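You operate a simulated robot arm through the tools that you are given. There is no shell and no other tool.

You run a simulated robot arm. Do the job below in one go: nothing can be reset, and whatever is moved stays where it is left.

JOB
Plug in the big machine, switch on, run the motor up to pressure, stop it and switch off.
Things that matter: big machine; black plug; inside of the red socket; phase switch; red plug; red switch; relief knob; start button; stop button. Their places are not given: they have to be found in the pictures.

The check looks at the end state, three seconds after you hand in, the way a careful person would. Anything else that was tipped, shoved, dropped, spilled or broken makes it a failure.

ROBOT AND FRAMES
A 7-joint arm with a two-finger parallel gripper, fixed in place. Base frame: the origin is at the foot of the arm, x ahead of it, y to its left, z up. Units: m, rad, N and s.
Its first joint turns from -2.304 to 2.304 rad. Payload 3.91 kg.
The tool frame sits at the grasp point between the pads (the TCP): z along the fingers, y along the line on which they close. The tips reach 0.03 m beyond it. The gripper opens to 0.11 m. The fingers are 0.02 m wide and 0.01 m thick; the gripper's body (0.048 by 0.112 m) begins 0.055 m behind the TCP.
Orientation is told as [roll, pitch, yaw] about the base's x, y, z axes, in that order, counted from this pose: with the fingers straight down and closing along the base's y, the tool's x points along the base's -x, its y along +y and its z along -z.

CONTROLS
- The arm moves only by the tool drive_tool. Its argument "targets" is a list of rows, each a list of 7 numbers: the shift along the base's x, y, z in mm, then the turn, a rotation vector about the base's x, y, z in rad, then the opening, from 0 (shut) to 1 (fully open). In form: [[x, y, z, ax, ay, az, hand], ...]. A call has 1 to 20 rows; each row is the pose to reach, as a shift and turn from the pose commanded when the call began. Rows are played at 5 a second. More than 0.05 m and 0.15 rad between two rows, or a gripper value outside its range, and nothing of the call is played. Where a pose cannot be reached the arm comes as near as it can. A force on the tool above 40 N (or 10 N above the force at the start of the call, whichever is more), or a blocked arm, ends the call early, and 0.2 s more pass. Each finger travels about 0.108 m/s and halts on what it meets, pressing with about 34 N; the grip force reading is that of the motor and also rises with nothing between the fingers. The clock runs only during rows and for 0.2 s after the last one: add rows that repeat a pose to give the fingers time. The reply holds the time, the measured pose of the TCP, the force on the tool along the base axes, the opening and the grip force, in the units named above and with some noise, with the torque about the TCP (base axes, N m) and any sound that the robot's microphone picked up.
- Cameras (640 x 400 px; columns grow to the right, rows downward): "scene" is fixed at [0.3976, -0.6506, 1.7789]; the picture's right is [1.00, -0.02, 0.00], its down [-0.01, -0.31, -0.95] and it looks along [0.02, 0.95, -0.31] (base axes); focal length 368 px, centre (320, 200). "wrist" rides on the gripper at [0.072, 0.017, -0.103] in the tool frame; the picture's right is [-0.23, 0.97, 0.00], its down [-0.76, -0.18, -0.62] and it looks along [-0.61, -0.14, 0.78] (tool axes); focal length 222 px, centre (320, 200).
- capture(camera): a new picture of that camera. No time passes.
- point_at(camera, pixels): there is no depth. For up to 12 entries [column, row, z] of the newest picture of that camera ("zoom" is the newest enlarged one), the place [x, y] in the base frame at which the ray of that pixel passes the height z, good to about 0.002 m. No time passes.
- inspect(camera, box): a new picture of the part [left, top, right, bottom] of that camera's present view, enlarged. No time passes.
- finish_job(): hands the job in; it is judged then, once.

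Unless the task says otherwise, let go and move clear before handing in.

The tools are called after "Emit:" by a JSON object that holds its "op" and its "data". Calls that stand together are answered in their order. drive_tool: Moves the arm, as the interface text tells. Its arguments: {"type":"object","properties":{"targets":{"type":"array"}},"required":["targets"]} The other tools are called the same way: capture (camera) takes a picture; point_at (camera, pixels) gives the place at which the rays of pixels pass given heights; inspect (camera, box) takes an enlarged picture of a part of a camera's view; finish_job () hands the job in.

At the start:

```text
time_s: 0.0
eef_pos: [0.3243, 0.4438, 1.4827]
tcp_rot: [0.001, 0.0, -0.001]
force: [0.1, -0.1, -0.1]
wrist_torque: [-0.01, 0.0, -0.03]
width: 0.1098
grip_force: 0.1
```

scene: 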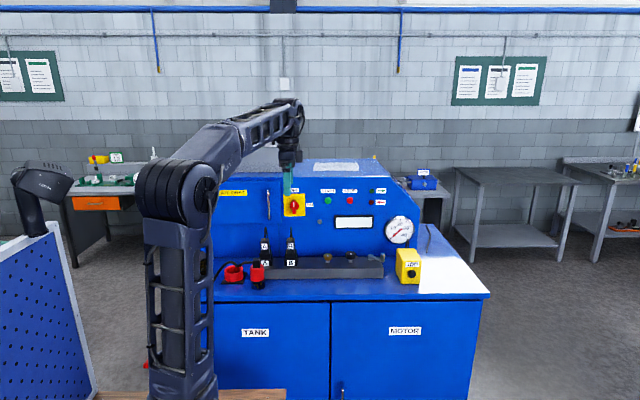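
wrist: 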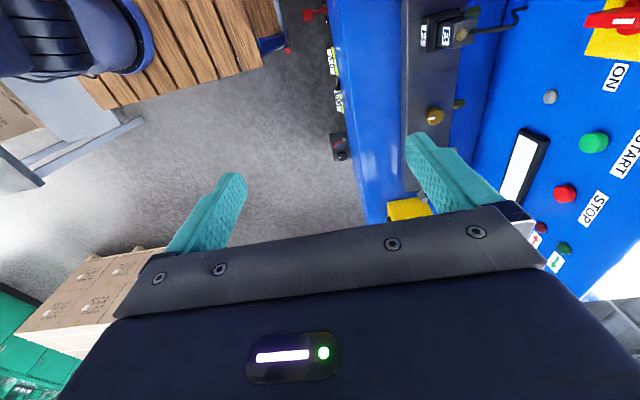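

The scene shows a blue machine with a red rotary switch at about (293,205), buttons at (327,200) and (350,200), a gauge at (398,229), and a red plug/socket near (233,272)/(257,275). I'll enlarge these areas first.

Emit:
{"op": "inspect", "data": {"camera": "scene", "box": [200, 150, 320, 225]}}

Emit:
{"op": "inspect", "data": {"camera": "scene", "box": [300, 170, 444, 260]}}

Emit:
{"op": "inspect", "data": {"camera": "scene", "box": [200, 220, 328, 300]}}

Emit:
{"op": "inspect", "data": {"camera": "scene", "box": [300, 220, 460, 320]}}

```text
5.33 times, centred on (260, 188) of scene
```

zoom: 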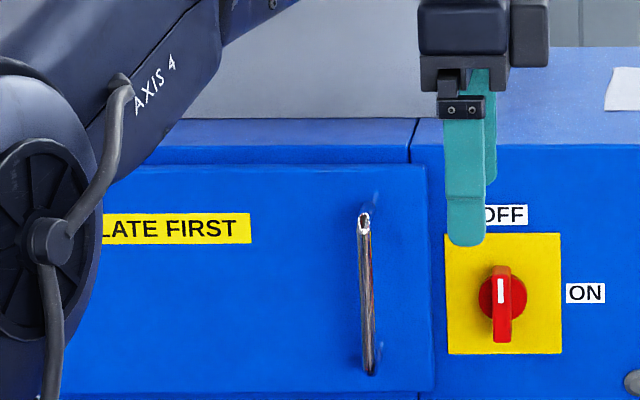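

```text
4.44 times, centred on (372, 215) of scene
```

zoom: 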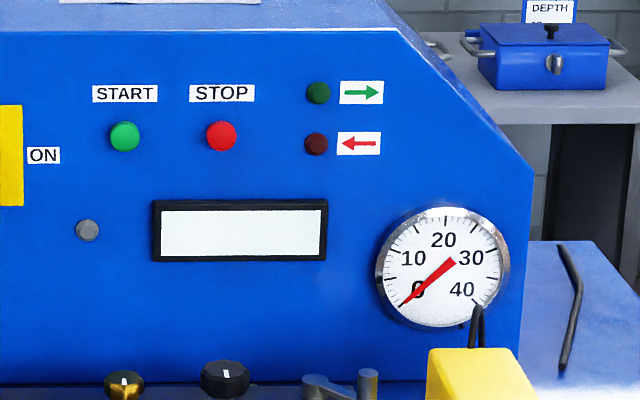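

```text
5.00 times, centred on (264, 260) of scene
```

zoom: 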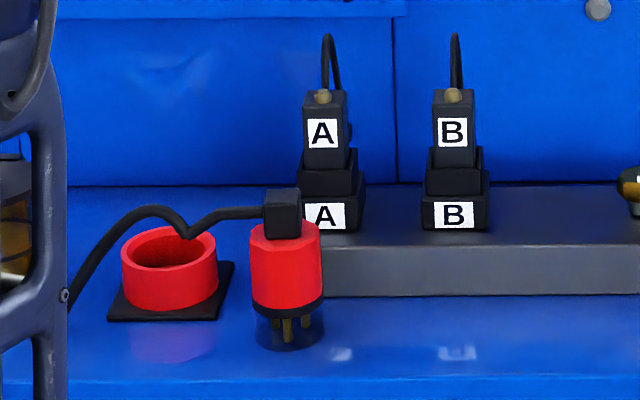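

```text
4.00 times, centred on (380, 270) of scene
```

zoom: 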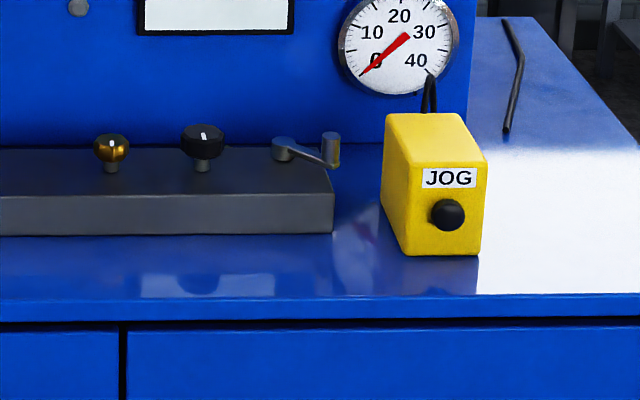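

The zooms show the red plug lying upright beside its socket, and the switch at OFF. Next I'll look closely at the wrist view and the remaining parts of the scene.

Emit:
{"op": "inspect", "data": {"camera": "wrist", "box": [480, 0, 640, 100]}}

Emit:
{"op": "inspect", "data": {"camera": "wrist", "box": [320, 0, 640, 200]}}

Emit:
{"op": "inspect", "data": {"camera": "wrist", "box": [240, 0, 400, 100]}}

Emit:
{"op": "inspect", "data": {"camera": "wrist", "box": [300, 80, 460, 240]}}

Emit:
{"op": "inspect", "data": {"camera": "scene", "box": [0, 120, 160, 220]}}

Emit:
{"op": "inspect", "data": {"camera": "scene", "box": [200, 290, 500, 400]}}

```text
4.00 times, centred on (560, 50) of wrist
```

zoom: 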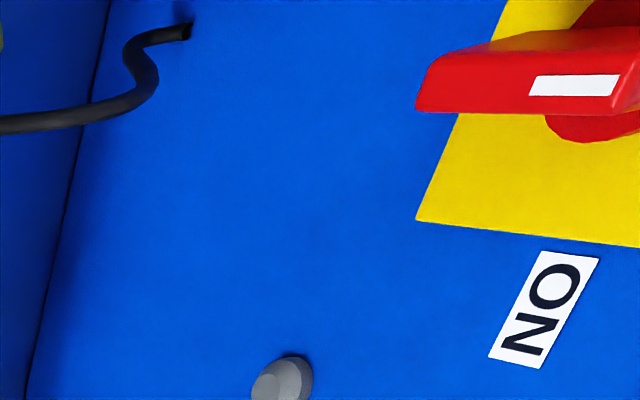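

```text
2.00 times, centred on (480, 100) of wrist
```

zoom: 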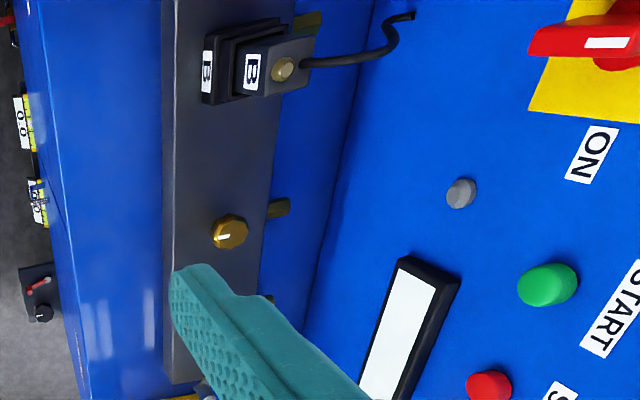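

```text
4.00 times, centred on (320, 50) of wrist
```

zoom: 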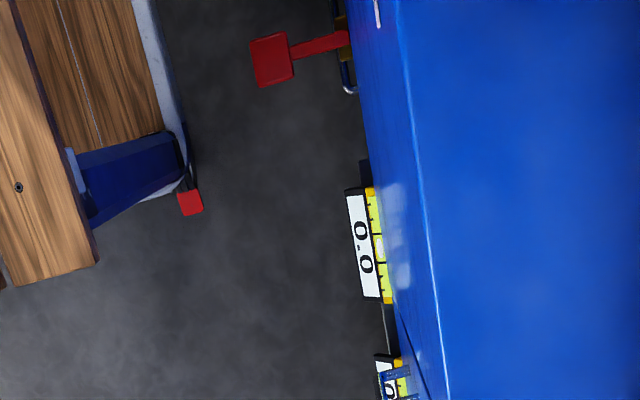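

```text
2.50 times, centred on (380, 160) of wrist
```

zoom: 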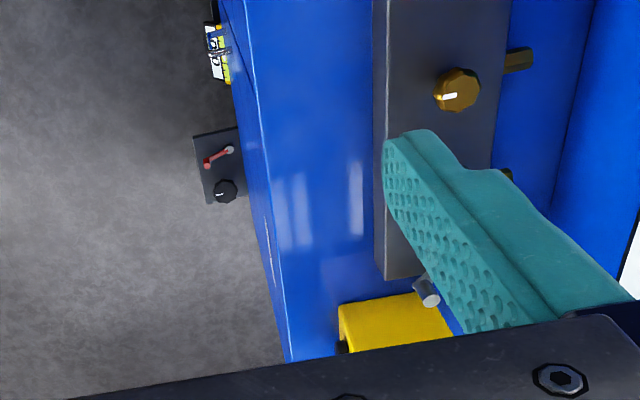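

```text
4.00 times, centred on (80, 170) of scene
```

zoom: 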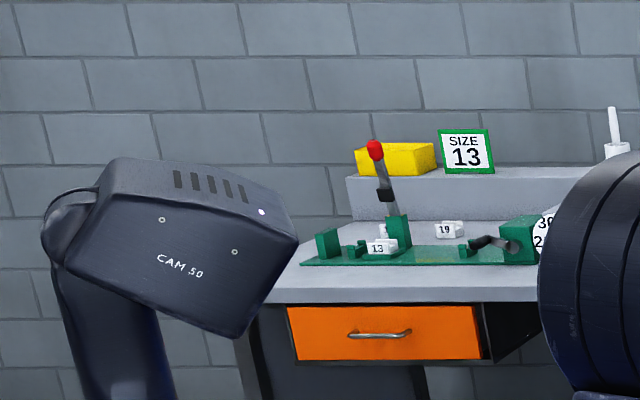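

```text
2.13 times, centred on (350, 345) of scene
```

zoom: 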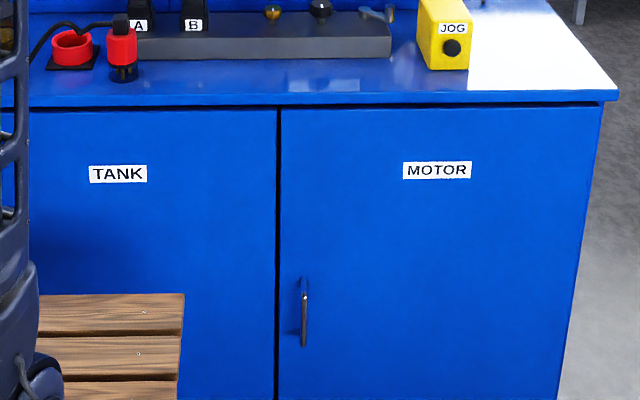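

I can see all the panel parts, but I need depth. I'll cast rays from both cameras at two heights each so I can triangulate.

Emit:
{"op": "point_at", "data": {"camera": "scene", "pixels": [[293.5, 206, 1.3], [293.5, 206, 1.2], [327.5, 200.5, 1.3], [327.5, 200.5, 1.2], [350, 200.5, 1.3], [350, 200.5, 1.2], [327.5, 258, 1.1], [327.5, 258, 1.0], [319.5, 222, 1.3], [319.5, 222, 1.2], [291, 239, 1.2], [291, 239, 1.1]]}}

Emit:
{"op": "capture", "data": {"camera": "wrist"}}

Emit:
{"op": "point_at", "data": {"camera": "wrist", "pixels": [[594, 142, 1.3], [594, 142, 1.2], [565, 194, 1.3], [565, 194, 1.2], [435, 116, 1.1], [435, 116, 1.0], [550, 97, 1.3], [550, 97, 1.2], [461, 34, 1.2], [461, 34, 1.1]]}}

```text
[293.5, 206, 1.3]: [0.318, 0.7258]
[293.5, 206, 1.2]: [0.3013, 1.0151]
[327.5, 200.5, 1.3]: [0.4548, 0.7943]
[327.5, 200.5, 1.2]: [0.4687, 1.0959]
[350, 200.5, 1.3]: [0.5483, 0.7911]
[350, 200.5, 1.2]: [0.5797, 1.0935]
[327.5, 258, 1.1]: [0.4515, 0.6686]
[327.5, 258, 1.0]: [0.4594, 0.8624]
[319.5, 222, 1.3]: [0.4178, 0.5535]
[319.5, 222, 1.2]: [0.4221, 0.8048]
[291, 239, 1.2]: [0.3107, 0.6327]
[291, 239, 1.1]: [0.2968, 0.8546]
```

```text
taken
```

wrist: 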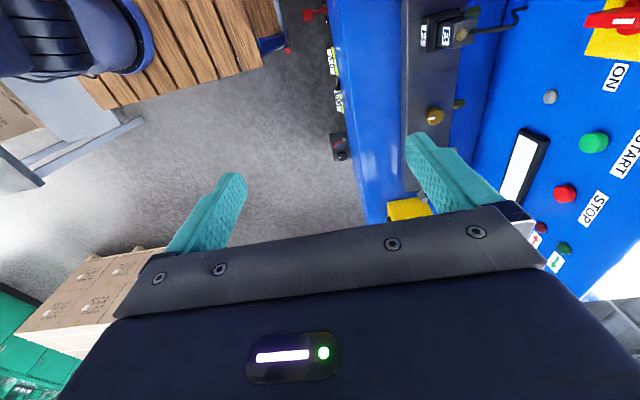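

```text
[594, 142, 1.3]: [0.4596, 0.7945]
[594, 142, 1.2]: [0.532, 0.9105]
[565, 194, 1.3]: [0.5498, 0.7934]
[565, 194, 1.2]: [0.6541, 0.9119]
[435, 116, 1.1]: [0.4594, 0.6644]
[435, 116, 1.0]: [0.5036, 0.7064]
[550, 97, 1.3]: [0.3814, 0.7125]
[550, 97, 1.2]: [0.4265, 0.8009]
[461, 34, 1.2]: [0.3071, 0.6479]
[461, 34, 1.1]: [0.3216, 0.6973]
```

From these rays, START is near (0.457, 0.794, 1.30), STOP near (0.549, 0.792, 1.30), the grey button near (0.423, 0.803, 1.20), and the brass knob top near (0.457, 0.666, 1.10). I'll yaw the tool about 90° so the wrist camera faces the machine for a closer survey.

Emit:
{"op": "drive_tool", "data": {"targets": [[0, -5, 0, 0, 0, 0.14, 1], [0, -10, 0, 0, 0, 0.28, 1], [0, -20, 0, 0, 0, 0.42, 1], [0, -30, 0, 0, 0, 0.56, 1], [0, -40, 0, 0, 0, 0.7, 1], [0, -50, 0, 0, 0, 0.84, 1], [0, -60, 0, 0, 0, 0.98, 1], [0, -70, 0, 0, 0, 1.12, 1], [0, -80, 0, 0, 0, 1.26, 1], [0, -80, 0, 0, 0, 1.4, 1], [0, -80, 0, 0, 0, 1.54, 1], [0, -80, 0, 0, 0, 1.57, 1]]}}

Emit:
{"op": "capture", "data": {"camera": "wrist"}}

Emit:
{"op": "capture", "data": {"camera": "scene"}}

```text
time_s: 2.6
eef_pos: [0.3243, 0.3618, 1.4819]
tcp_rot: [0.0, 0.0, 1.571]
force: [0.2, -0.3, -0.7]
wrist_torque: [0.0, -0.01, -0.02]
width: 0.1097
grip_force: 0.0
```

```text
taken
```

wrist: 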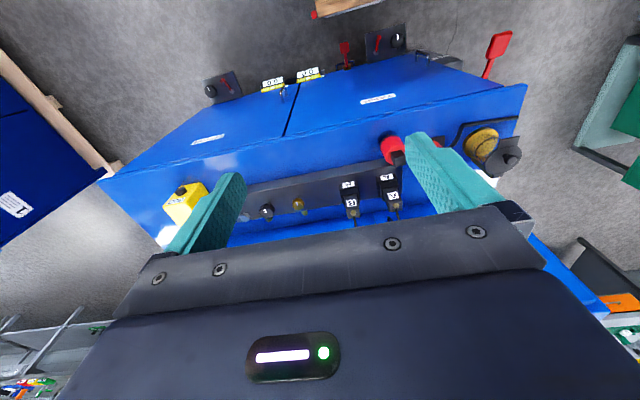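

```text
taken
```

scene: 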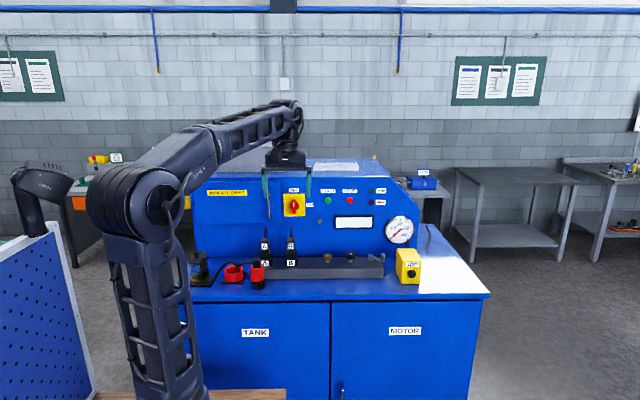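

The wrist view now takes in the machine front, including an item on the right at (483,145) and handles below. I'll enlarge these along with the newly exposed left part of the machine.

Emit:
{"op": "inspect", "data": {"camera": "wrist", "box": [370, 100, 530, 220]}}

Emit:
{"op": "inspect", "data": {"camera": "wrist", "box": [190, 20, 420, 160]}}

Emit:
{"op": "inspect", "data": {"camera": "scene", "box": [180, 170, 320, 300]}}

Emit:
{"op": "inspect", "data": {"camera": "wrist", "box": [160, 140, 420, 250]}}

```text
3.33 times, centred on (450, 160) of wrist
```

zoom: 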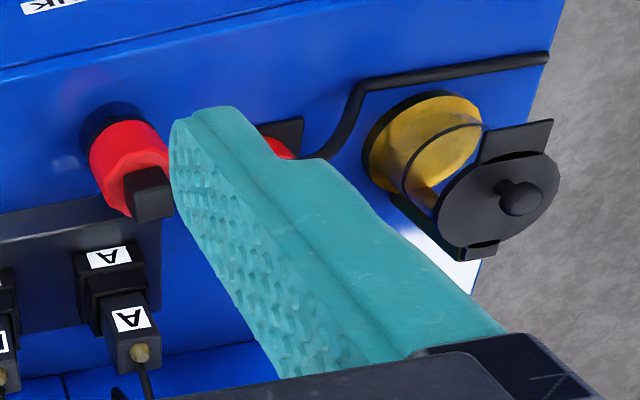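

```text
2.78 times, centred on (305, 90) of wrist
```

zoom: 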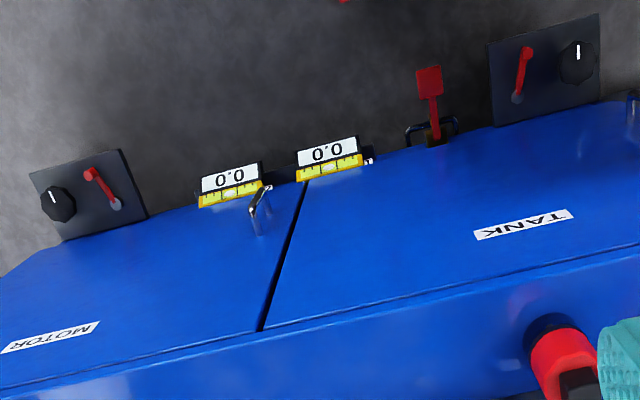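

```text
3.08 times, centred on (250, 235) of scene
```

zoom: 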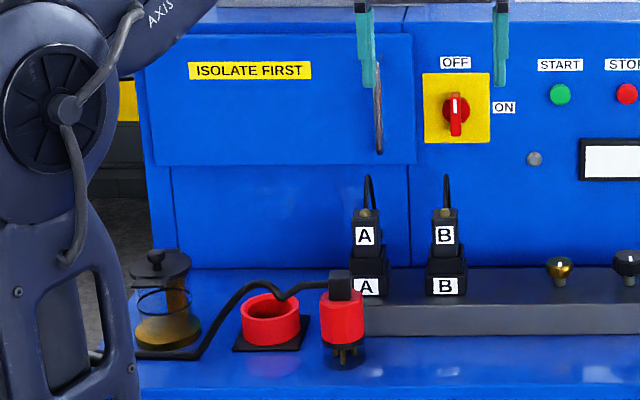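

```text
2.46 times, centred on (290, 195) of wrist
```

zoom: 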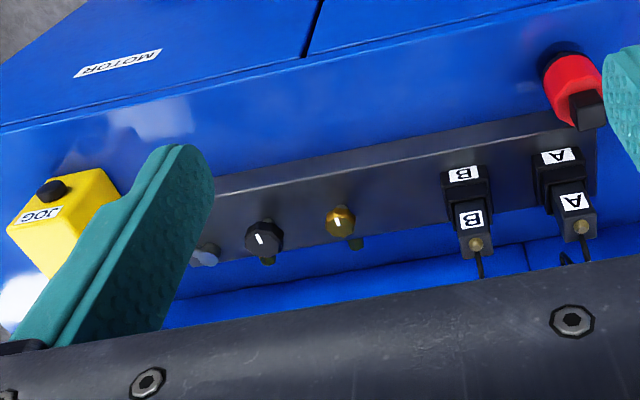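

There is an oil jar left of the socket, and a door labelled "ISOLATE FIRST" at upper left. I'll check the wall notices and the tag on top of the machine for instructions.

Emit:
{"op": "inspect", "data": {"camera": "scene", "box": [445, 50, 555, 115]}}

Emit:
{"op": "inspect", "data": {"camera": "scene", "box": [0, 45, 70, 105]}}

Emit:
{"op": "inspect", "data": {"camera": "scene", "box": [290, 150, 400, 215]}}

Emit:
{"op": "inspect", "data": {"camera": "scene", "box": [180, 255, 280, 305]}}

```text
5.82 times, centred on (500, 82) of scene
```

zoom: 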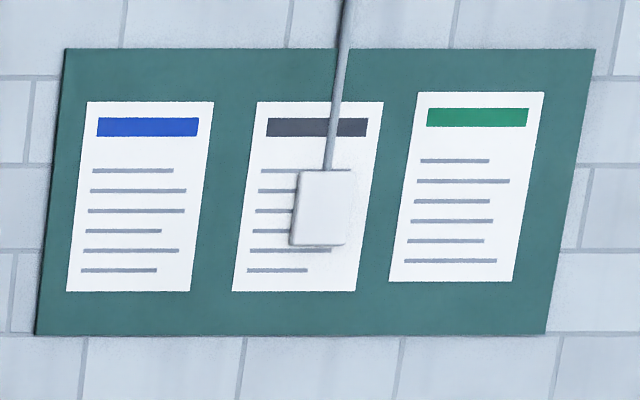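

```text
6.67 times, centred on (35, 75) of scene
```

zoom: 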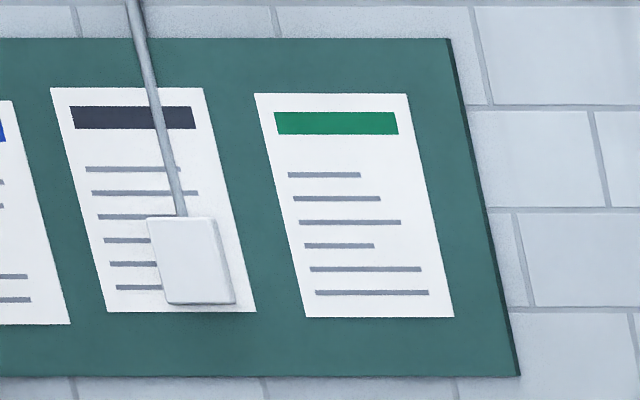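

```text
5.82 times, centred on (345, 182) of scene
```

zoom: 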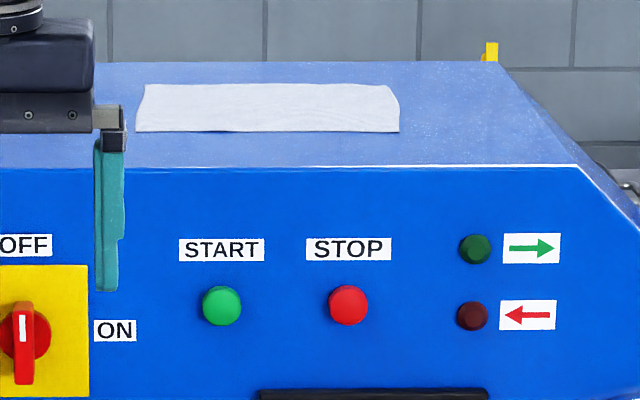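

```text
6.40 times, centred on (230, 280) of scene
```

zoom: 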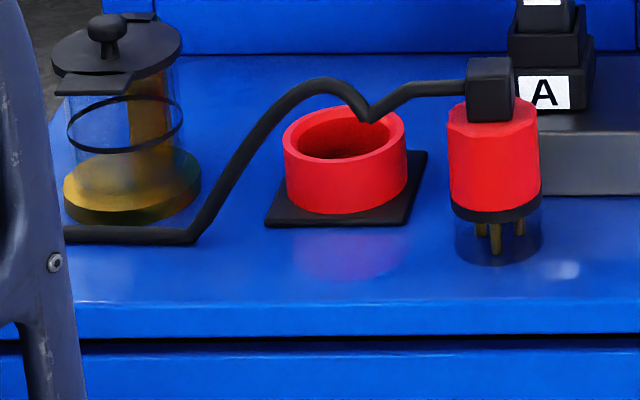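

The red plug stands upright with its pins down inside a clear skirt, beside the open socket. I'll triangulate the plug cap and other counter features with both cameras.

Emit:
{"op": "capture", "data": {"camera": "scene"}}

Emit:
{"op": "point_at", "data": {"camera": "scene", "pixels": [[256.6, 264.7, 1.15], [256.6, 264.7, 1.05], [233, 274, 1.1], [233, 274, 1.0], [490, 293, 1.0], [490, 293, 0.9], [257, 292.5, 1.0], [257, 292.5, 0.95]]}}

Emit:
{"op": "capture", "data": {"camera": "wrist"}}

Emit:
{"op": "point_at", "data": {"camera": "wrist", "pixels": [[415, 157, 1.15], [415, 157, 1.05], [98, 182, 1.0], [98, 182, 0.9], [526, 85, 1.0], [526, 85, 0.9]]}}

```text
taken
```

scene: 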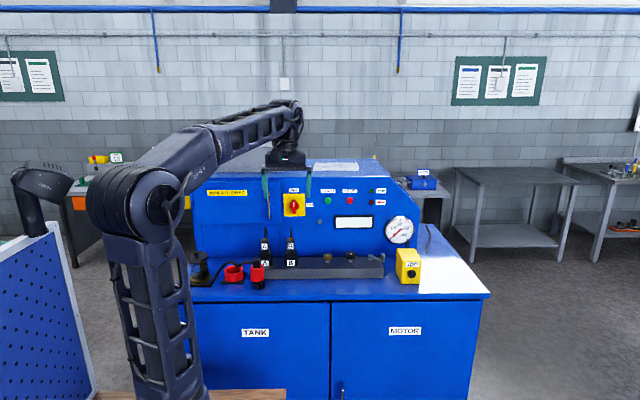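

```text
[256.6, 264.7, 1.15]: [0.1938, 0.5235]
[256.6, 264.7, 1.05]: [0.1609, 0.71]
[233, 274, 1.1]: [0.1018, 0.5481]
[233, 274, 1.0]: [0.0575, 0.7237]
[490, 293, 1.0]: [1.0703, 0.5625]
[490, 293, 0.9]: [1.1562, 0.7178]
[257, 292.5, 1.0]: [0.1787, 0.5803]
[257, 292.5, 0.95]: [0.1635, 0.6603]
```

```text
taken
```

wrist: 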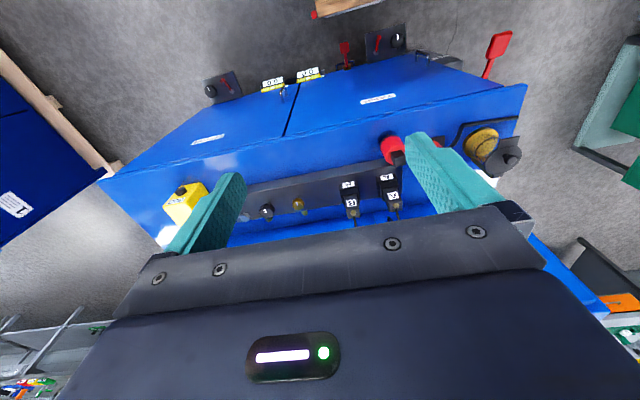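

```text
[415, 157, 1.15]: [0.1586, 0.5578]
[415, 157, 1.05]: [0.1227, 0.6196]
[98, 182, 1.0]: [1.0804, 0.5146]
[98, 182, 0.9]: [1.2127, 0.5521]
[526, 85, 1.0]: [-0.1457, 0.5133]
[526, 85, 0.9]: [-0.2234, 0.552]
```

My pixel conversion from the zoom was off, so I'll take fresh zooms and query them directly.

Emit:
{"op": "inspect", "data": {"camera": "scene", "box": [190, 245, 270, 295]}}

Emit:
{"op": "inspect", "data": {"camera": "wrist", "box": [370, 110, 450, 160]}}

```text
8.00 times, centred on (230, 270) of scene
```

zoom: 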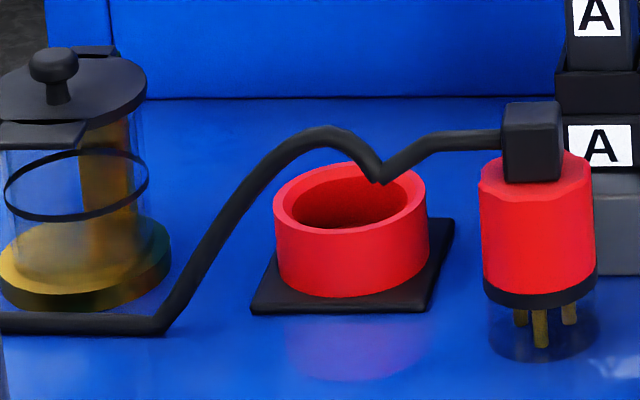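

```text
8.00 times, centred on (410, 135) of wrist
```

zoom: 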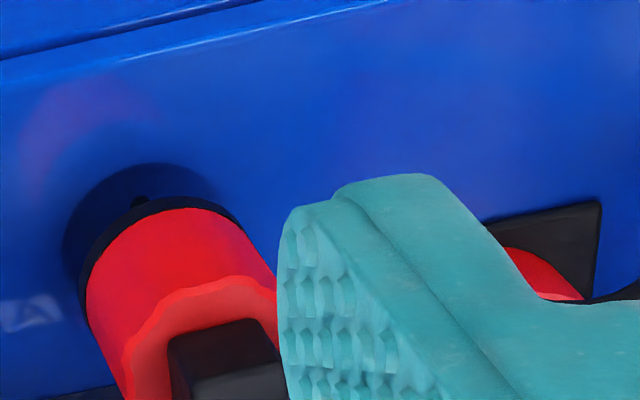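

The left finger hides the socket in this view. I'll shift the tool toward −x so the plug and socket sit between the fingers in the picture.

Emit:
{"op": "drive_tool", "data": {"targets": [[-40, 10, 0, 0, 0, 0, 1], [-80, 20, 0, 0, 0, 0, 1], [-120, 40, 0, 0, 0, 0, 1], [-150, 50, 0, 0, 0, 0, 1], [-180, 60, -20, 0, 0, 0, 1], [-190, 60, -40, 0, 0, 0, 1], [-190, 60, -60, 0, 0, 0, 1]]}}

Emit:
{"op": "capture", "data": {"camera": "wrist"}}

Emit:
{"op": "inspect", "data": {"camera": "wrist", "box": [220, 60, 420, 185]}}

```text
time_s: 4.2
eef_pos: [0.1324, 0.4224, 1.4215]
tcp_rot: [-0.001, 0.0, 1.57]
force: [0.0, -0.4, 0.6]
wrist_torque: [0.02, 0.03, 0.0]
width: 0.11
grip_force: 0.1
```

```text
taken
```

wrist: 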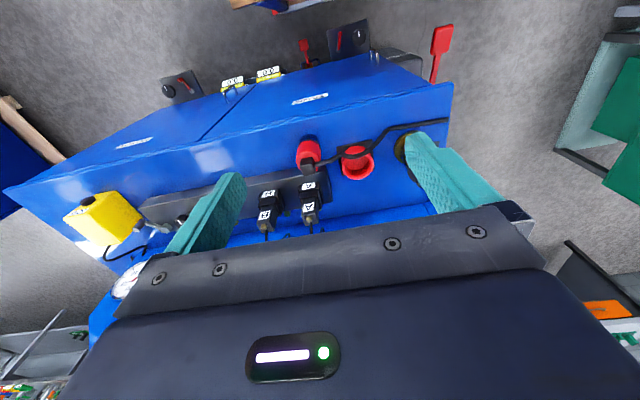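

```text
3.20 times, centred on (320, 122) of wrist
```

zoom: 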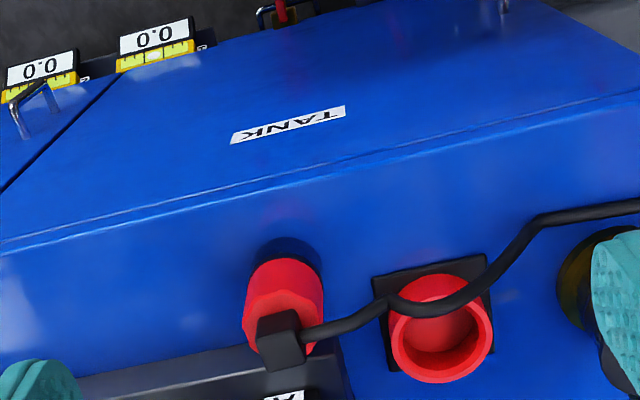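

The plug shows at about (308,152) and the open socket at about (357,162), both clear of the fingers. I'll zoom in on each.

Emit:
{"op": "inspect", "data": {"camera": "wrist", "box": [285, 130, 381, 190]}}

Emit:
{"op": "inspect", "data": {"camera": "wrist", "box": [335, 142, 383, 172]}}

```text
6.67 times, centred on (333, 160) of wrist
```

zoom: 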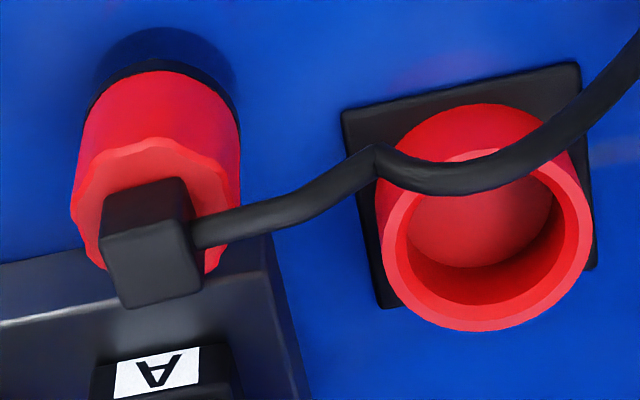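

```text
13.33 times, centred on (359, 157) of wrist
```

zoom: 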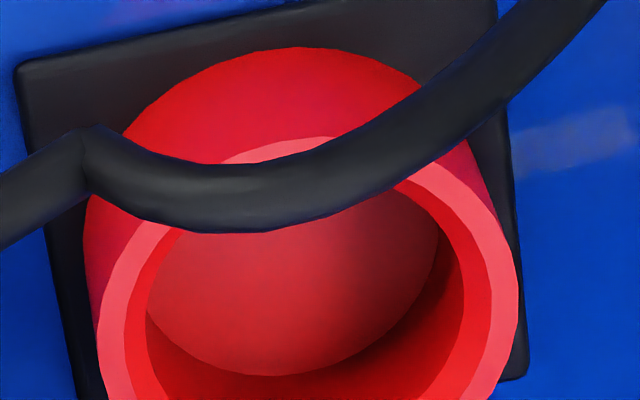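

The socket cup is open and plain inside, with the cable lying across its rim. I'll triangulate the rim centre and the plug cap top.

Emit:
{"op": "point_at", "data": {"camera": "wrist", "pixels": [[358, 166, 1.08], [358, 166, 1.0], [308, 169.3, 1.15], [308, 169.3, 1.05]]}}

Emit:
{"op": "point_at", "data": {"camera": "scene", "pixels": [[233.75, 269.9, 1.08], [233.75, 269.9, 1.0], [256.5, 258, 1.15], [256.5, 258, 1.05], [257.75, 287.25, 1.0], [257.75, 287.25, 0.95]]}}

```text
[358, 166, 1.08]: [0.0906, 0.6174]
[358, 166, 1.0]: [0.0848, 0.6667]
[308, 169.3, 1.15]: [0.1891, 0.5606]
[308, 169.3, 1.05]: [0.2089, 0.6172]
```

```text
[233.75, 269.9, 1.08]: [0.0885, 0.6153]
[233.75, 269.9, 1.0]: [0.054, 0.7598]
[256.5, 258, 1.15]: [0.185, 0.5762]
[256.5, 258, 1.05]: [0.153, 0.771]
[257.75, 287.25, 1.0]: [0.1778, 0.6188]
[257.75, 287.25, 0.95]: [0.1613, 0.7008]
```

The socket rim centre comes out near (0.090, 0.616, 1.08) and the plug cap top near (0.188, 0.554, 1.161), with the counter at about z=1.033. I'll turn back to yaw 0 so the fingers close along y, clear of the cable that leaves toward −x, and hover over the plug.

Emit:
{"op": "drive_tool", "data": {"targets": [[5, 10, 0, 0, 0, -0.14, 1], [10, 20, 0, 0, 0, -0.28, 1], [15, 30, 0, 0, 0, -0.42, 1], [20, 40, 0, 0, 0, -0.56, 1], [25, 55, 0, 0, 0, -0.7, 1], [30, 70, 0, 0, 0, -0.84, 1], [35, 80, 0, 0, 0, -0.98, 1], [40, 90, 0, 0, 0, -1.12, 1], [45, 100, 0, 0, 0, -1.26, 0.85], [50, 115, 0, 0, 0, -1.4, 0.8], [54, 130, 0, 0, 0, -1.54, 0.8], [54, 130, -30, 0, 0, -1.57, 0.8], [54, 130, -70, 0, 0, -1.57, 0.8], [54, 130, -110, 0, 0, -1.57, 0.8], [54, 130, -150, 0, 0, -1.57, 0.8]]}}

Emit:
{"op": "capture", "data": {"camera": "wrist"}}

Emit:
{"op": "capture", "data": {"camera": "scene"}}

```text
time_s: 7.4
eef_pos: [0.1835, 0.5549, 1.2726]
tcp_rot: [0.001, 0.0, -0.001]
force: [0.5, -0.3, -0.1]
wrist_torque: [0.0, 0.0, 0.03]
width: 0.0879
grip_force: 0.0
```

```text
taken
```

wrist: 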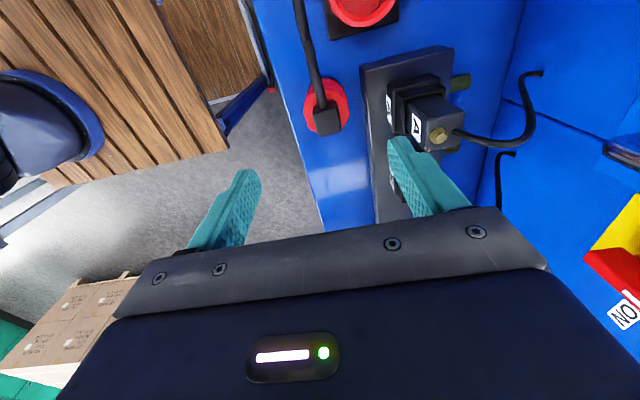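

```text
taken
```

scene: 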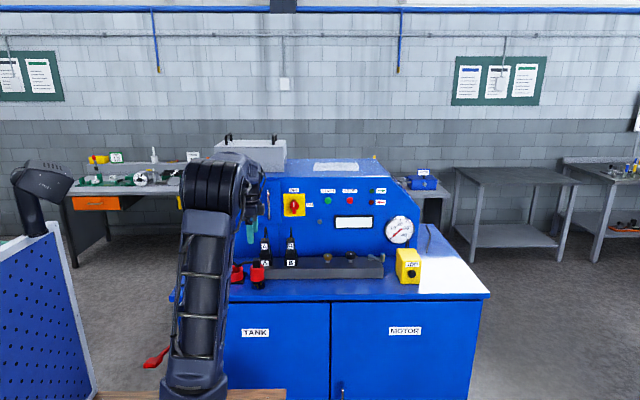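

The plug sits in the wrist view at about (326,112). I'll zoom there to refine the plug and socket positions.

Emit:
{"op": "inspect", "data": {"camera": "wrist", "box": [270, 60, 398, 140]}}

Emit:
{"op": "inspect", "data": {"camera": "wrist", "box": [300, 0, 428, 80]}}

```text
5.00 times, centred on (334, 100) of wrist
```

zoom: 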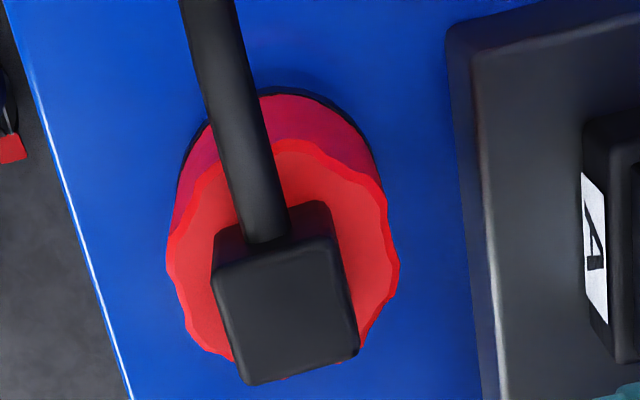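

```text
5.00 times, centred on (364, 40) of wrist
```

zoom: 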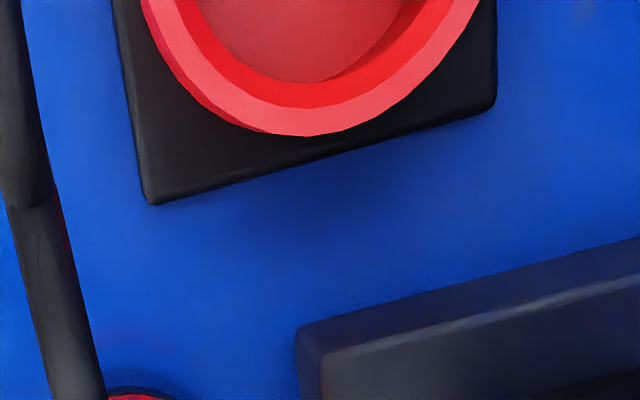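

I'll cast rays for the cap top, the red body's upper rim, and the corners of the manifold bar.

Emit:
{"op": "point_at", "data": {"camera": "wrist", "pixels": [[327.6, 122.4, 1.161], [326.6, 110.6, 1.126], [303.4, 110.6, 1.126], [350, 110.6, 1.126], [365, 70, 1.075], [361, 65, 1.033], [325, 13, 1.08], [275, 80, 1.033]]}}

Emit:
{"op": "point_at", "data": {"camera": "scene", "pixels": [[383, 268, 1.075], [383, 278.2, 1.033]]}}

```text
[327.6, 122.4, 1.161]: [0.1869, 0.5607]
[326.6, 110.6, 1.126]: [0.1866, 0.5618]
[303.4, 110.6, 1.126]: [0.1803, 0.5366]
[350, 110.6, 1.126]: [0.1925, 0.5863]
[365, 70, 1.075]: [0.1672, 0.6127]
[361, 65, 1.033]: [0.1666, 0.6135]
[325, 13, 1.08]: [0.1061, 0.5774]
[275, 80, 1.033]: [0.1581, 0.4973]
```

```text
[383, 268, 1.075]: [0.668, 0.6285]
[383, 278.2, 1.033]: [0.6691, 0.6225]
```

The plug centre is at (0.187, 0.561). Before going down, I'll check how close plug A's edges are to the gripper body's path.

Emit:
{"op": "inspect", "data": {"camera": "wrist", "box": [370, 50, 498, 160]}}

Emit:
{"op": "point_at", "data": {"camera": "wrist", "pixels": [[438, 135, 1.193], [412, 110, 1.18], [410, 143, 1.18], [428, 153, 1.18], [388, 92, 1.11], [395, 133, 1.1]]}}

```text
3.64 times, centred on (434, 105) of wrist
```

zoom: 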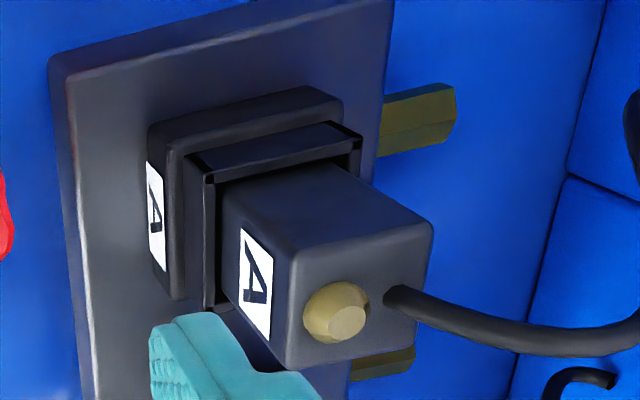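

```text
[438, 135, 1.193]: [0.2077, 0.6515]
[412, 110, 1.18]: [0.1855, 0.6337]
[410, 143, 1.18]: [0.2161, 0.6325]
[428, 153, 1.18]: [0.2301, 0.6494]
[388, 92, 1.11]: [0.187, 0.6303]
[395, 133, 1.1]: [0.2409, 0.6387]
```

Plug A's front is at about y=0.632, so a gripper opened to about 0.073 m and centred at y=0.561 has room. I'll go down to just above gripping height in small steps.

Emit:
{"op": "drive_tool", "data": {"targets": [[3.5, 6, 0, 0, 0, 0, 0.66], [3.5, 6, -30, 0, 0, 0, 0.66], [3.5, 6, -60, 0, 0, 0, 0.66], [3.5, 6, -90, 0, 0, 0, 0.66], [3.5, 6, -110, 0, 0, 0, 0.66], [3.5, 6, -110, 0, 0, 0, 0.66]]}}

Emit:
{"op": "capture", "data": {"camera": "wrist"}}

Emit:
{"op": "inspect", "data": {"camera": "scene", "box": [200, 210, 328, 290]}}

```text
time_s: 8.8
eef_pos: [0.19, 0.5595, 1.1608]
tcp_rot: [-0.001, 0.0, 0.0]
force: [-0.2, 0.3, -0.3]
wrist_torque: [0.02, -0.02, 0.0]
width: 0.0724
grip_force: 0.1
```

```text
taken
```

wrist: 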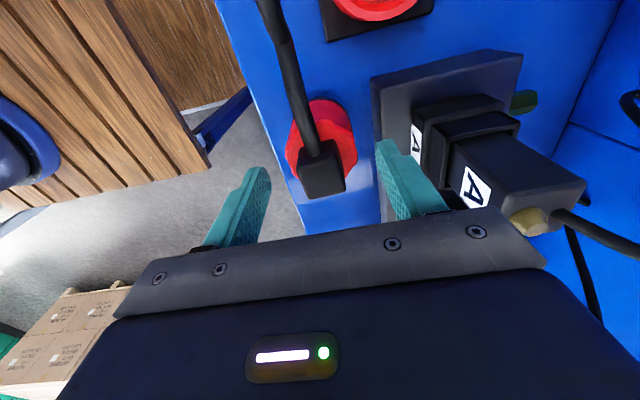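

```text
5.00 times, centred on (264, 250) of scene
```

zoom: 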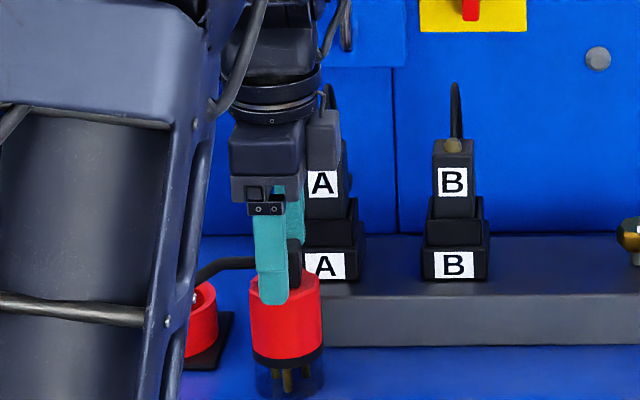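

The fingers straddle the plug cap cleanly, with the front finger centred on the plug in x. I'll go down the last 46 mm and close.

Emit:
{"op": "drive_tool", "data": {"targets": [[-1, 1, -20, 0, 0, 0, 0.66], [-1, 1, -36, 0, 0, 0, 0.66], [-1, 1, -46, 0, 0, 0, 0.66], [-1, 1, -46, 0, 0, 0, 0.5], [-1, 1, -46, 0, 0, 0, 0.4], [-1, 1, -46, 0, 0, 0, 0.3], [-1, 1, -46, 0, 0, 0, 0.3], [-1, 1, -46, 0, 0, 0, 0.3]]}}

Emit:
{"op": "inspect", "data": {"camera": "scene", "box": [200, 210, 328, 290]}}

Emit:
{"op": "capture", "data": {"camera": "wrist"}}

```text
time_s: 10.6
eef_pos: [0.1894, 0.5618, 1.1162]
tcp_rot: [0.0, 0.001, 0.0]
force: [1.4, 0.5, 0.0]
wrist_torque: [0.02, -0.07, 0.02]
width: 0.0511
grip_force: 34.5
```

```text
5.00 times, centred on (264, 250) of scene
```

zoom: 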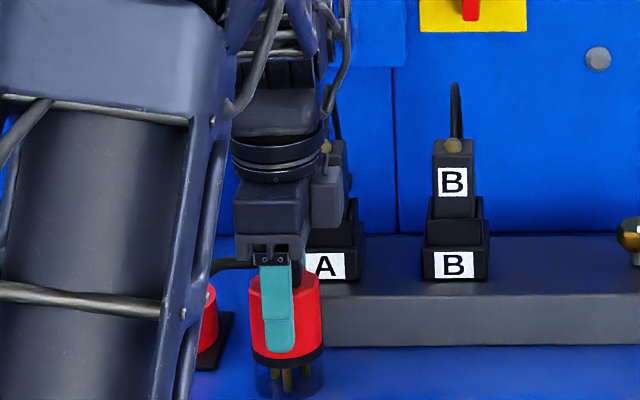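

```text
taken
```

wrist: 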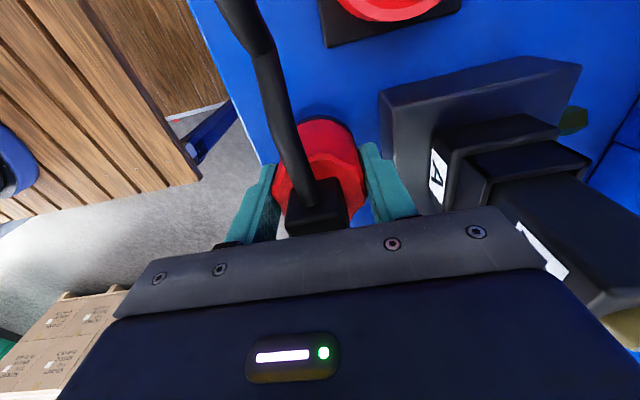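

The plug is gripped at width 0.051 m. I'll lift it 80 mm straight up and look again at the socket.

Emit:
{"op": "drive_tool", "data": {"targets": [[0, 0, 10, 0, 0, 0, 0.3], [0, 0, 30, 0, 0, 0, 0.3], [0, 0, 55, 0, 0, 0, 0.3], [0, 0, 80, 0, 0, 0, 0.3], [-20, 5, 100, 0, 0, 0, 0.3]]}}

Emit:
{"op": "capture", "data": {"camera": "wrist"}}

Emit:
{"op": "capture", "data": {"camera": "scene"}}

Emit:
{"op": "inspect", "data": {"camera": "scene", "box": [180, 210, 308, 300]}}

```text
time_s: 11.8
eef_pos: [0.1699, 0.5658, 1.2178]
tcp_rot: [-0.002, 0.0, 0.0]
force: [0.3, -0.1, -3.5]
wrist_torque: [-0.02, 0.02, -0.01]
width: 0.051
grip_force: 34.6
```

```text
taken
```

wrist: 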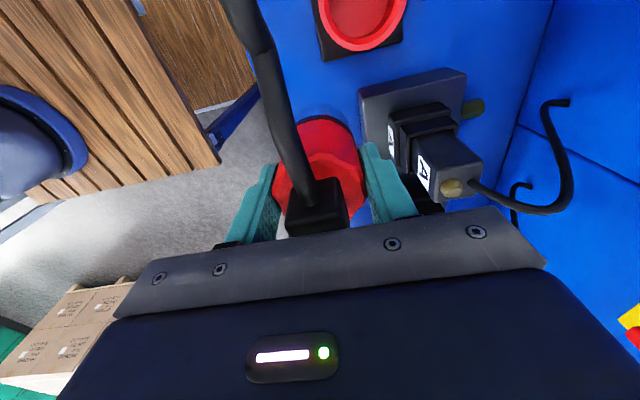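

```text
taken
```

scene: 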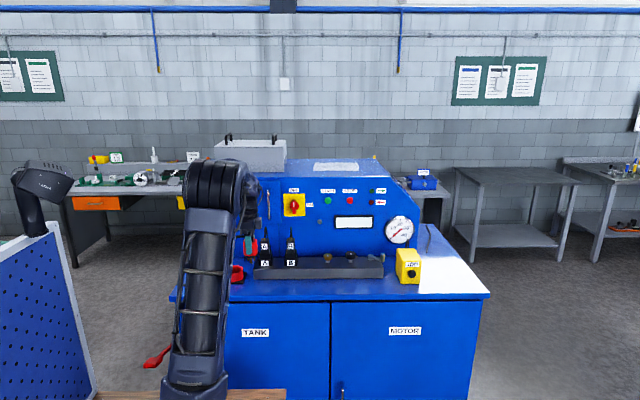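

```text
4.44 times, centred on (244, 255) of scene
```

zoom: 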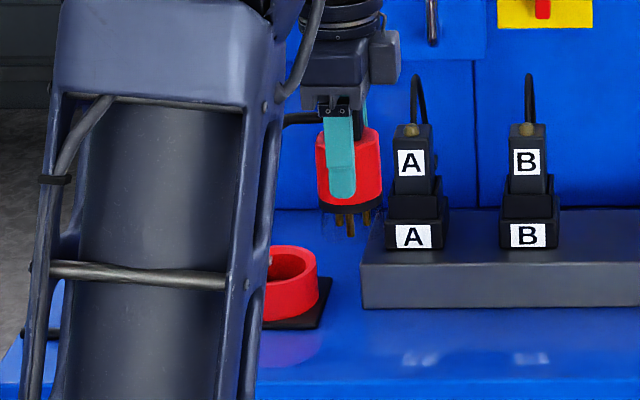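

The plug is lifted with its bottom near z=1.13, above the 1.08 rim. I'll move partway toward the socket and get better views of the rim.

Emit:
{"op": "drive_tool", "data": {"targets": [[-15, 10, 0, 0, 0, 0, 0.3], [-35, 25, 0, 0, 0, 0, 0.3], [-50, 35, 0, 0, 0, 0, 0.3], [-50, 35, 0, 0, 0, 0, 0.3]]}}

Emit:
{"op": "capture", "data": {"camera": "wrist"}}

Emit:
{"op": "inspect", "data": {"camera": "wrist", "box": [270, 20, 430, 140]}}

Emit:
{"op": "inspect", "data": {"camera": "scene", "box": [180, 210, 308, 300]}}

```text
time_s: 12.8
eef_pos: [0.1209, 0.6002, 1.2137]
tcp_rot: [0.0, -0.001, -0.001]
force: [-0.9, -0.9, -2.5]
wrist_torque: [-0.02, 0.02, -0.01]
width: 0.0514
grip_force: 34.2
```

```text
taken
```

wrist: 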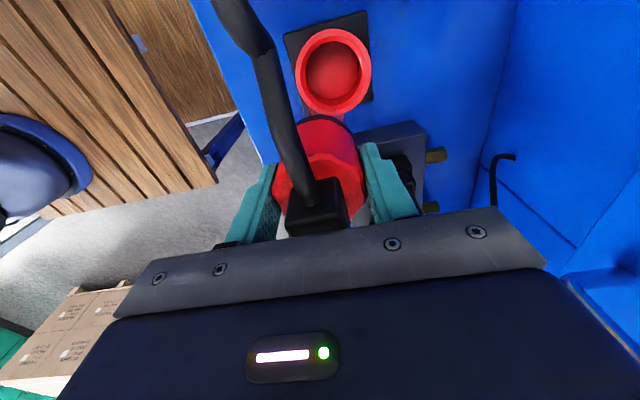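

```text
3.33 times, centred on (350, 80) of wrist
```

zoom: 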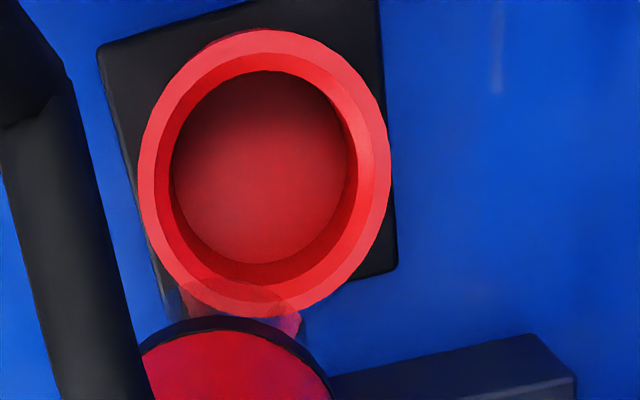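

```text
4.44 times, centred on (244, 255) of scene
```

zoom: 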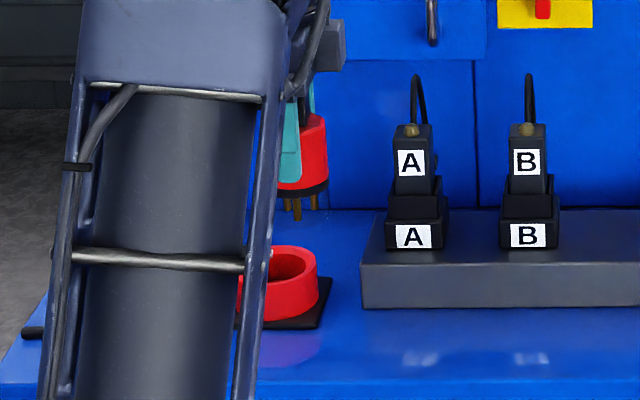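

The rim is clear now, spanning about (308–371, 29–115) in the wrist view. I'll get its centre and extents at z=1.08.

Emit:
{"op": "point_at", "data": {"camera": "wrist", "pixels": [[333.2, 72.2, 1.08], [333.2, 72.2, 1.07], [295.4, 72.2, 1.08], [371, 72.2, 1.08], [333.2, 29, 1.08], [333.2, 115.4, 1.08], [329, 76, 1.04]]}}

Emit:
{"op": "point_at", "data": {"camera": "scene", "pixels": [[233.75, 269.9, 1.085], [233.75, 269.9, 1.08], [233.75, 269.9, 1.075]]}}

```text
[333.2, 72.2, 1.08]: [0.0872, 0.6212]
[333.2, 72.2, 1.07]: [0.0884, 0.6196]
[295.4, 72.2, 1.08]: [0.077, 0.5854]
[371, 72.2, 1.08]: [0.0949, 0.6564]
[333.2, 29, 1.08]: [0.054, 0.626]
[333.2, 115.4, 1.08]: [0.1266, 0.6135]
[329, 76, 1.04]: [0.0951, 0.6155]
```

```text
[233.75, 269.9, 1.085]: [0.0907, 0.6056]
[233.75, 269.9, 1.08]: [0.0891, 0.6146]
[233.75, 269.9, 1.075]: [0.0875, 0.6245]
```

The rim centre works out to about (0.0885, 0.620) with z near 1.078. I'll move over it at the same height and verify before lowering.

Emit:
{"op": "drive_tool", "data": {"targets": [[-12, 8, 0, 0, 0, 0, 0.3], [-24, 15, 0, 0, 0, 0, 0.3], [-32, 20, 0, 0, 0, 0, 0.3], [-32, 20, 0, 0, 0, 0, 0.3], [-32, 20, 0, 0, 0, 0, 0.3]]}}

Emit:
{"op": "capture", "data": {"camera": "wrist"}}

Emit:
{"op": "inspect", "data": {"camera": "wrist", "box": [240, 60, 400, 240]}}

Emit:
{"op": "inspect", "data": {"camera": "scene", "box": [180, 210, 308, 300]}}

```text
time_s: 14.0
eef_pos: [0.0886, 0.62, 1.2149]
tcp_rot: [-0.001, 0.0, 0.001]
force: [0.7, 0.3, -2.9]
wrist_torque: [0.02, 0.01, 0.01]
width: 0.0512
grip_force: 34.4
```

```text
taken
```

wrist: 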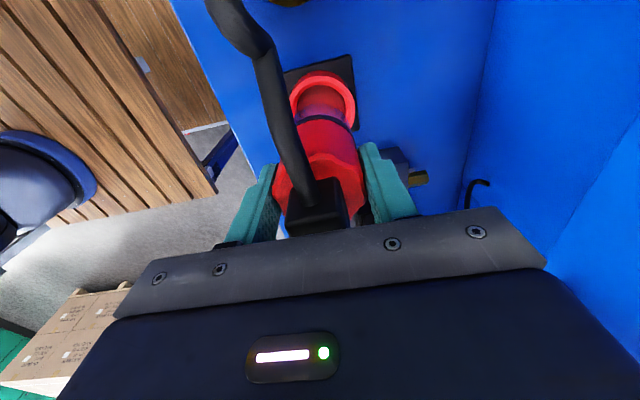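

```text
2.22 times, centred on (320, 150) of wrist
```

zoom: 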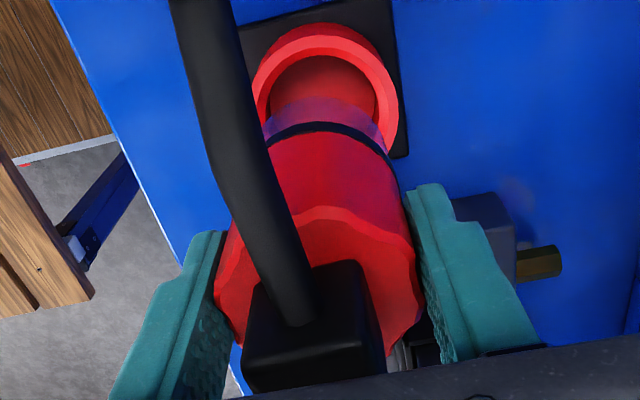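

```text
4.44 times, centred on (244, 255) of scene
```

zoom: 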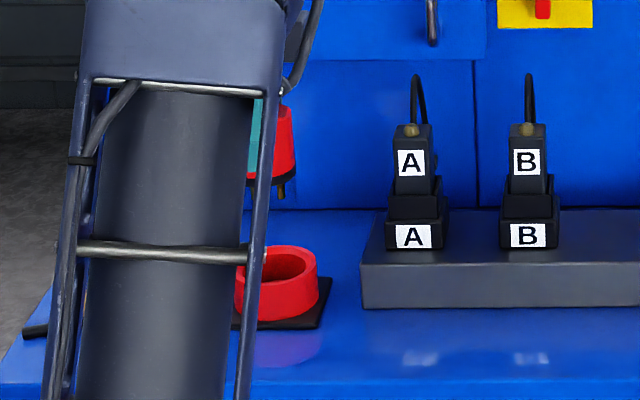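

The socket opening shows directly beneath the plug in this view. I'll check the rim centre again from here.

Emit:
{"op": "inspect", "data": {"camera": "wrist", "box": [270, 50, 380, 130]}}

Emit:
{"op": "point_at", "data": {"camera": "wrist", "pixels": [[289.5, 100, 1.078], [355.5, 105, 1.078], [317, 71, 1.078]]}}

```text
5.00 times, centred on (325, 90) of wrist
```

zoom: 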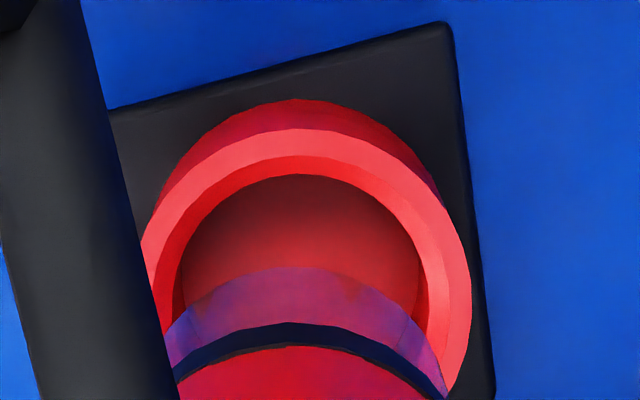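

```text
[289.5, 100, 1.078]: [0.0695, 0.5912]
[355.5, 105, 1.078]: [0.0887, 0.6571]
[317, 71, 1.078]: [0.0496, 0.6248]
```

I'll sample several rim points in this zoom and fit the centre.

Emit:
{"op": "point_at", "data": {"camera": "zoom", "pixels": [[300, 128, 1.078], [471, 300, 1.078], [142, 245, 1.078], [200, 165, 1.078], [400, 168, 1.078], [450, 225, 1.078], [300, 158, 1.078], [190, 230, 1.078], [415, 230, 1.078]]}}

```text
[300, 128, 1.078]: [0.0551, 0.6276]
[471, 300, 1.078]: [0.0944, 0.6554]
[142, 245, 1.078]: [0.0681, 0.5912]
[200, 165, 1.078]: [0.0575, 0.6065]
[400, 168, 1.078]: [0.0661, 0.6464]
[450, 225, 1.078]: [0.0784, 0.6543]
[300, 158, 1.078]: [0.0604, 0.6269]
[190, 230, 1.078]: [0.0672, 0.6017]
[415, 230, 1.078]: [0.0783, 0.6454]
```

The fit gives centre (0.0902, 0.6196), so I'll shift +2 mm in x and lower in stages, watching the force.

Emit:
{"op": "drive_tool", "data": {"targets": [[2, 0, 0, 0, 0, 0, 0.3], [2, 0, -20, 0, 0, 0, 0.3], [2, 0, -35, 0, 0, 0, 0.3], [2, 0, -45, 0, 0, 0, 0.3], [2, 0, -52, 0, 0, 0, 0.3], [2, 0, -52, 0, 0, 0, 0.3]]}}

Emit:
{"op": "inspect", "data": {"camera": "wrist", "box": [240, 80, 400, 240]}}

Emit:
{"op": "inspect", "data": {"camera": "scene", "box": [180, 210, 308, 300]}}

```text
time_s: 15.4
eef_pos: [0.0907, 0.6201, 1.1637]
tcp_rot: [-0.001, -0.001, 0.0]
force: [0.4, 0.4, -2.6]
wrist_torque: [-0.01, 0.0, 0.02]
width: 0.051
grip_force: 34.4
```

```text
2.50 times, centred on (320, 160) of wrist
```

zoom: 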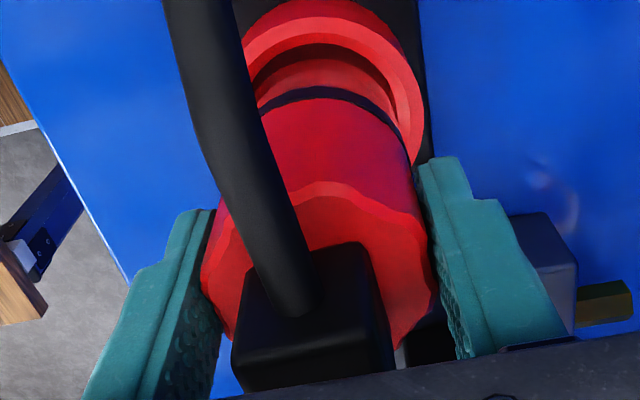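

```text
4.44 times, centred on (244, 255) of scene
```

zoom: 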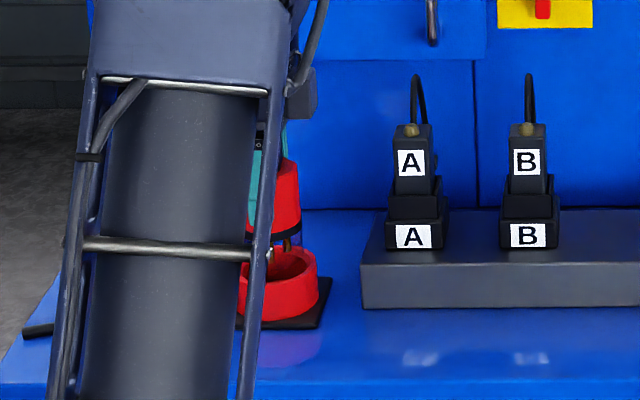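

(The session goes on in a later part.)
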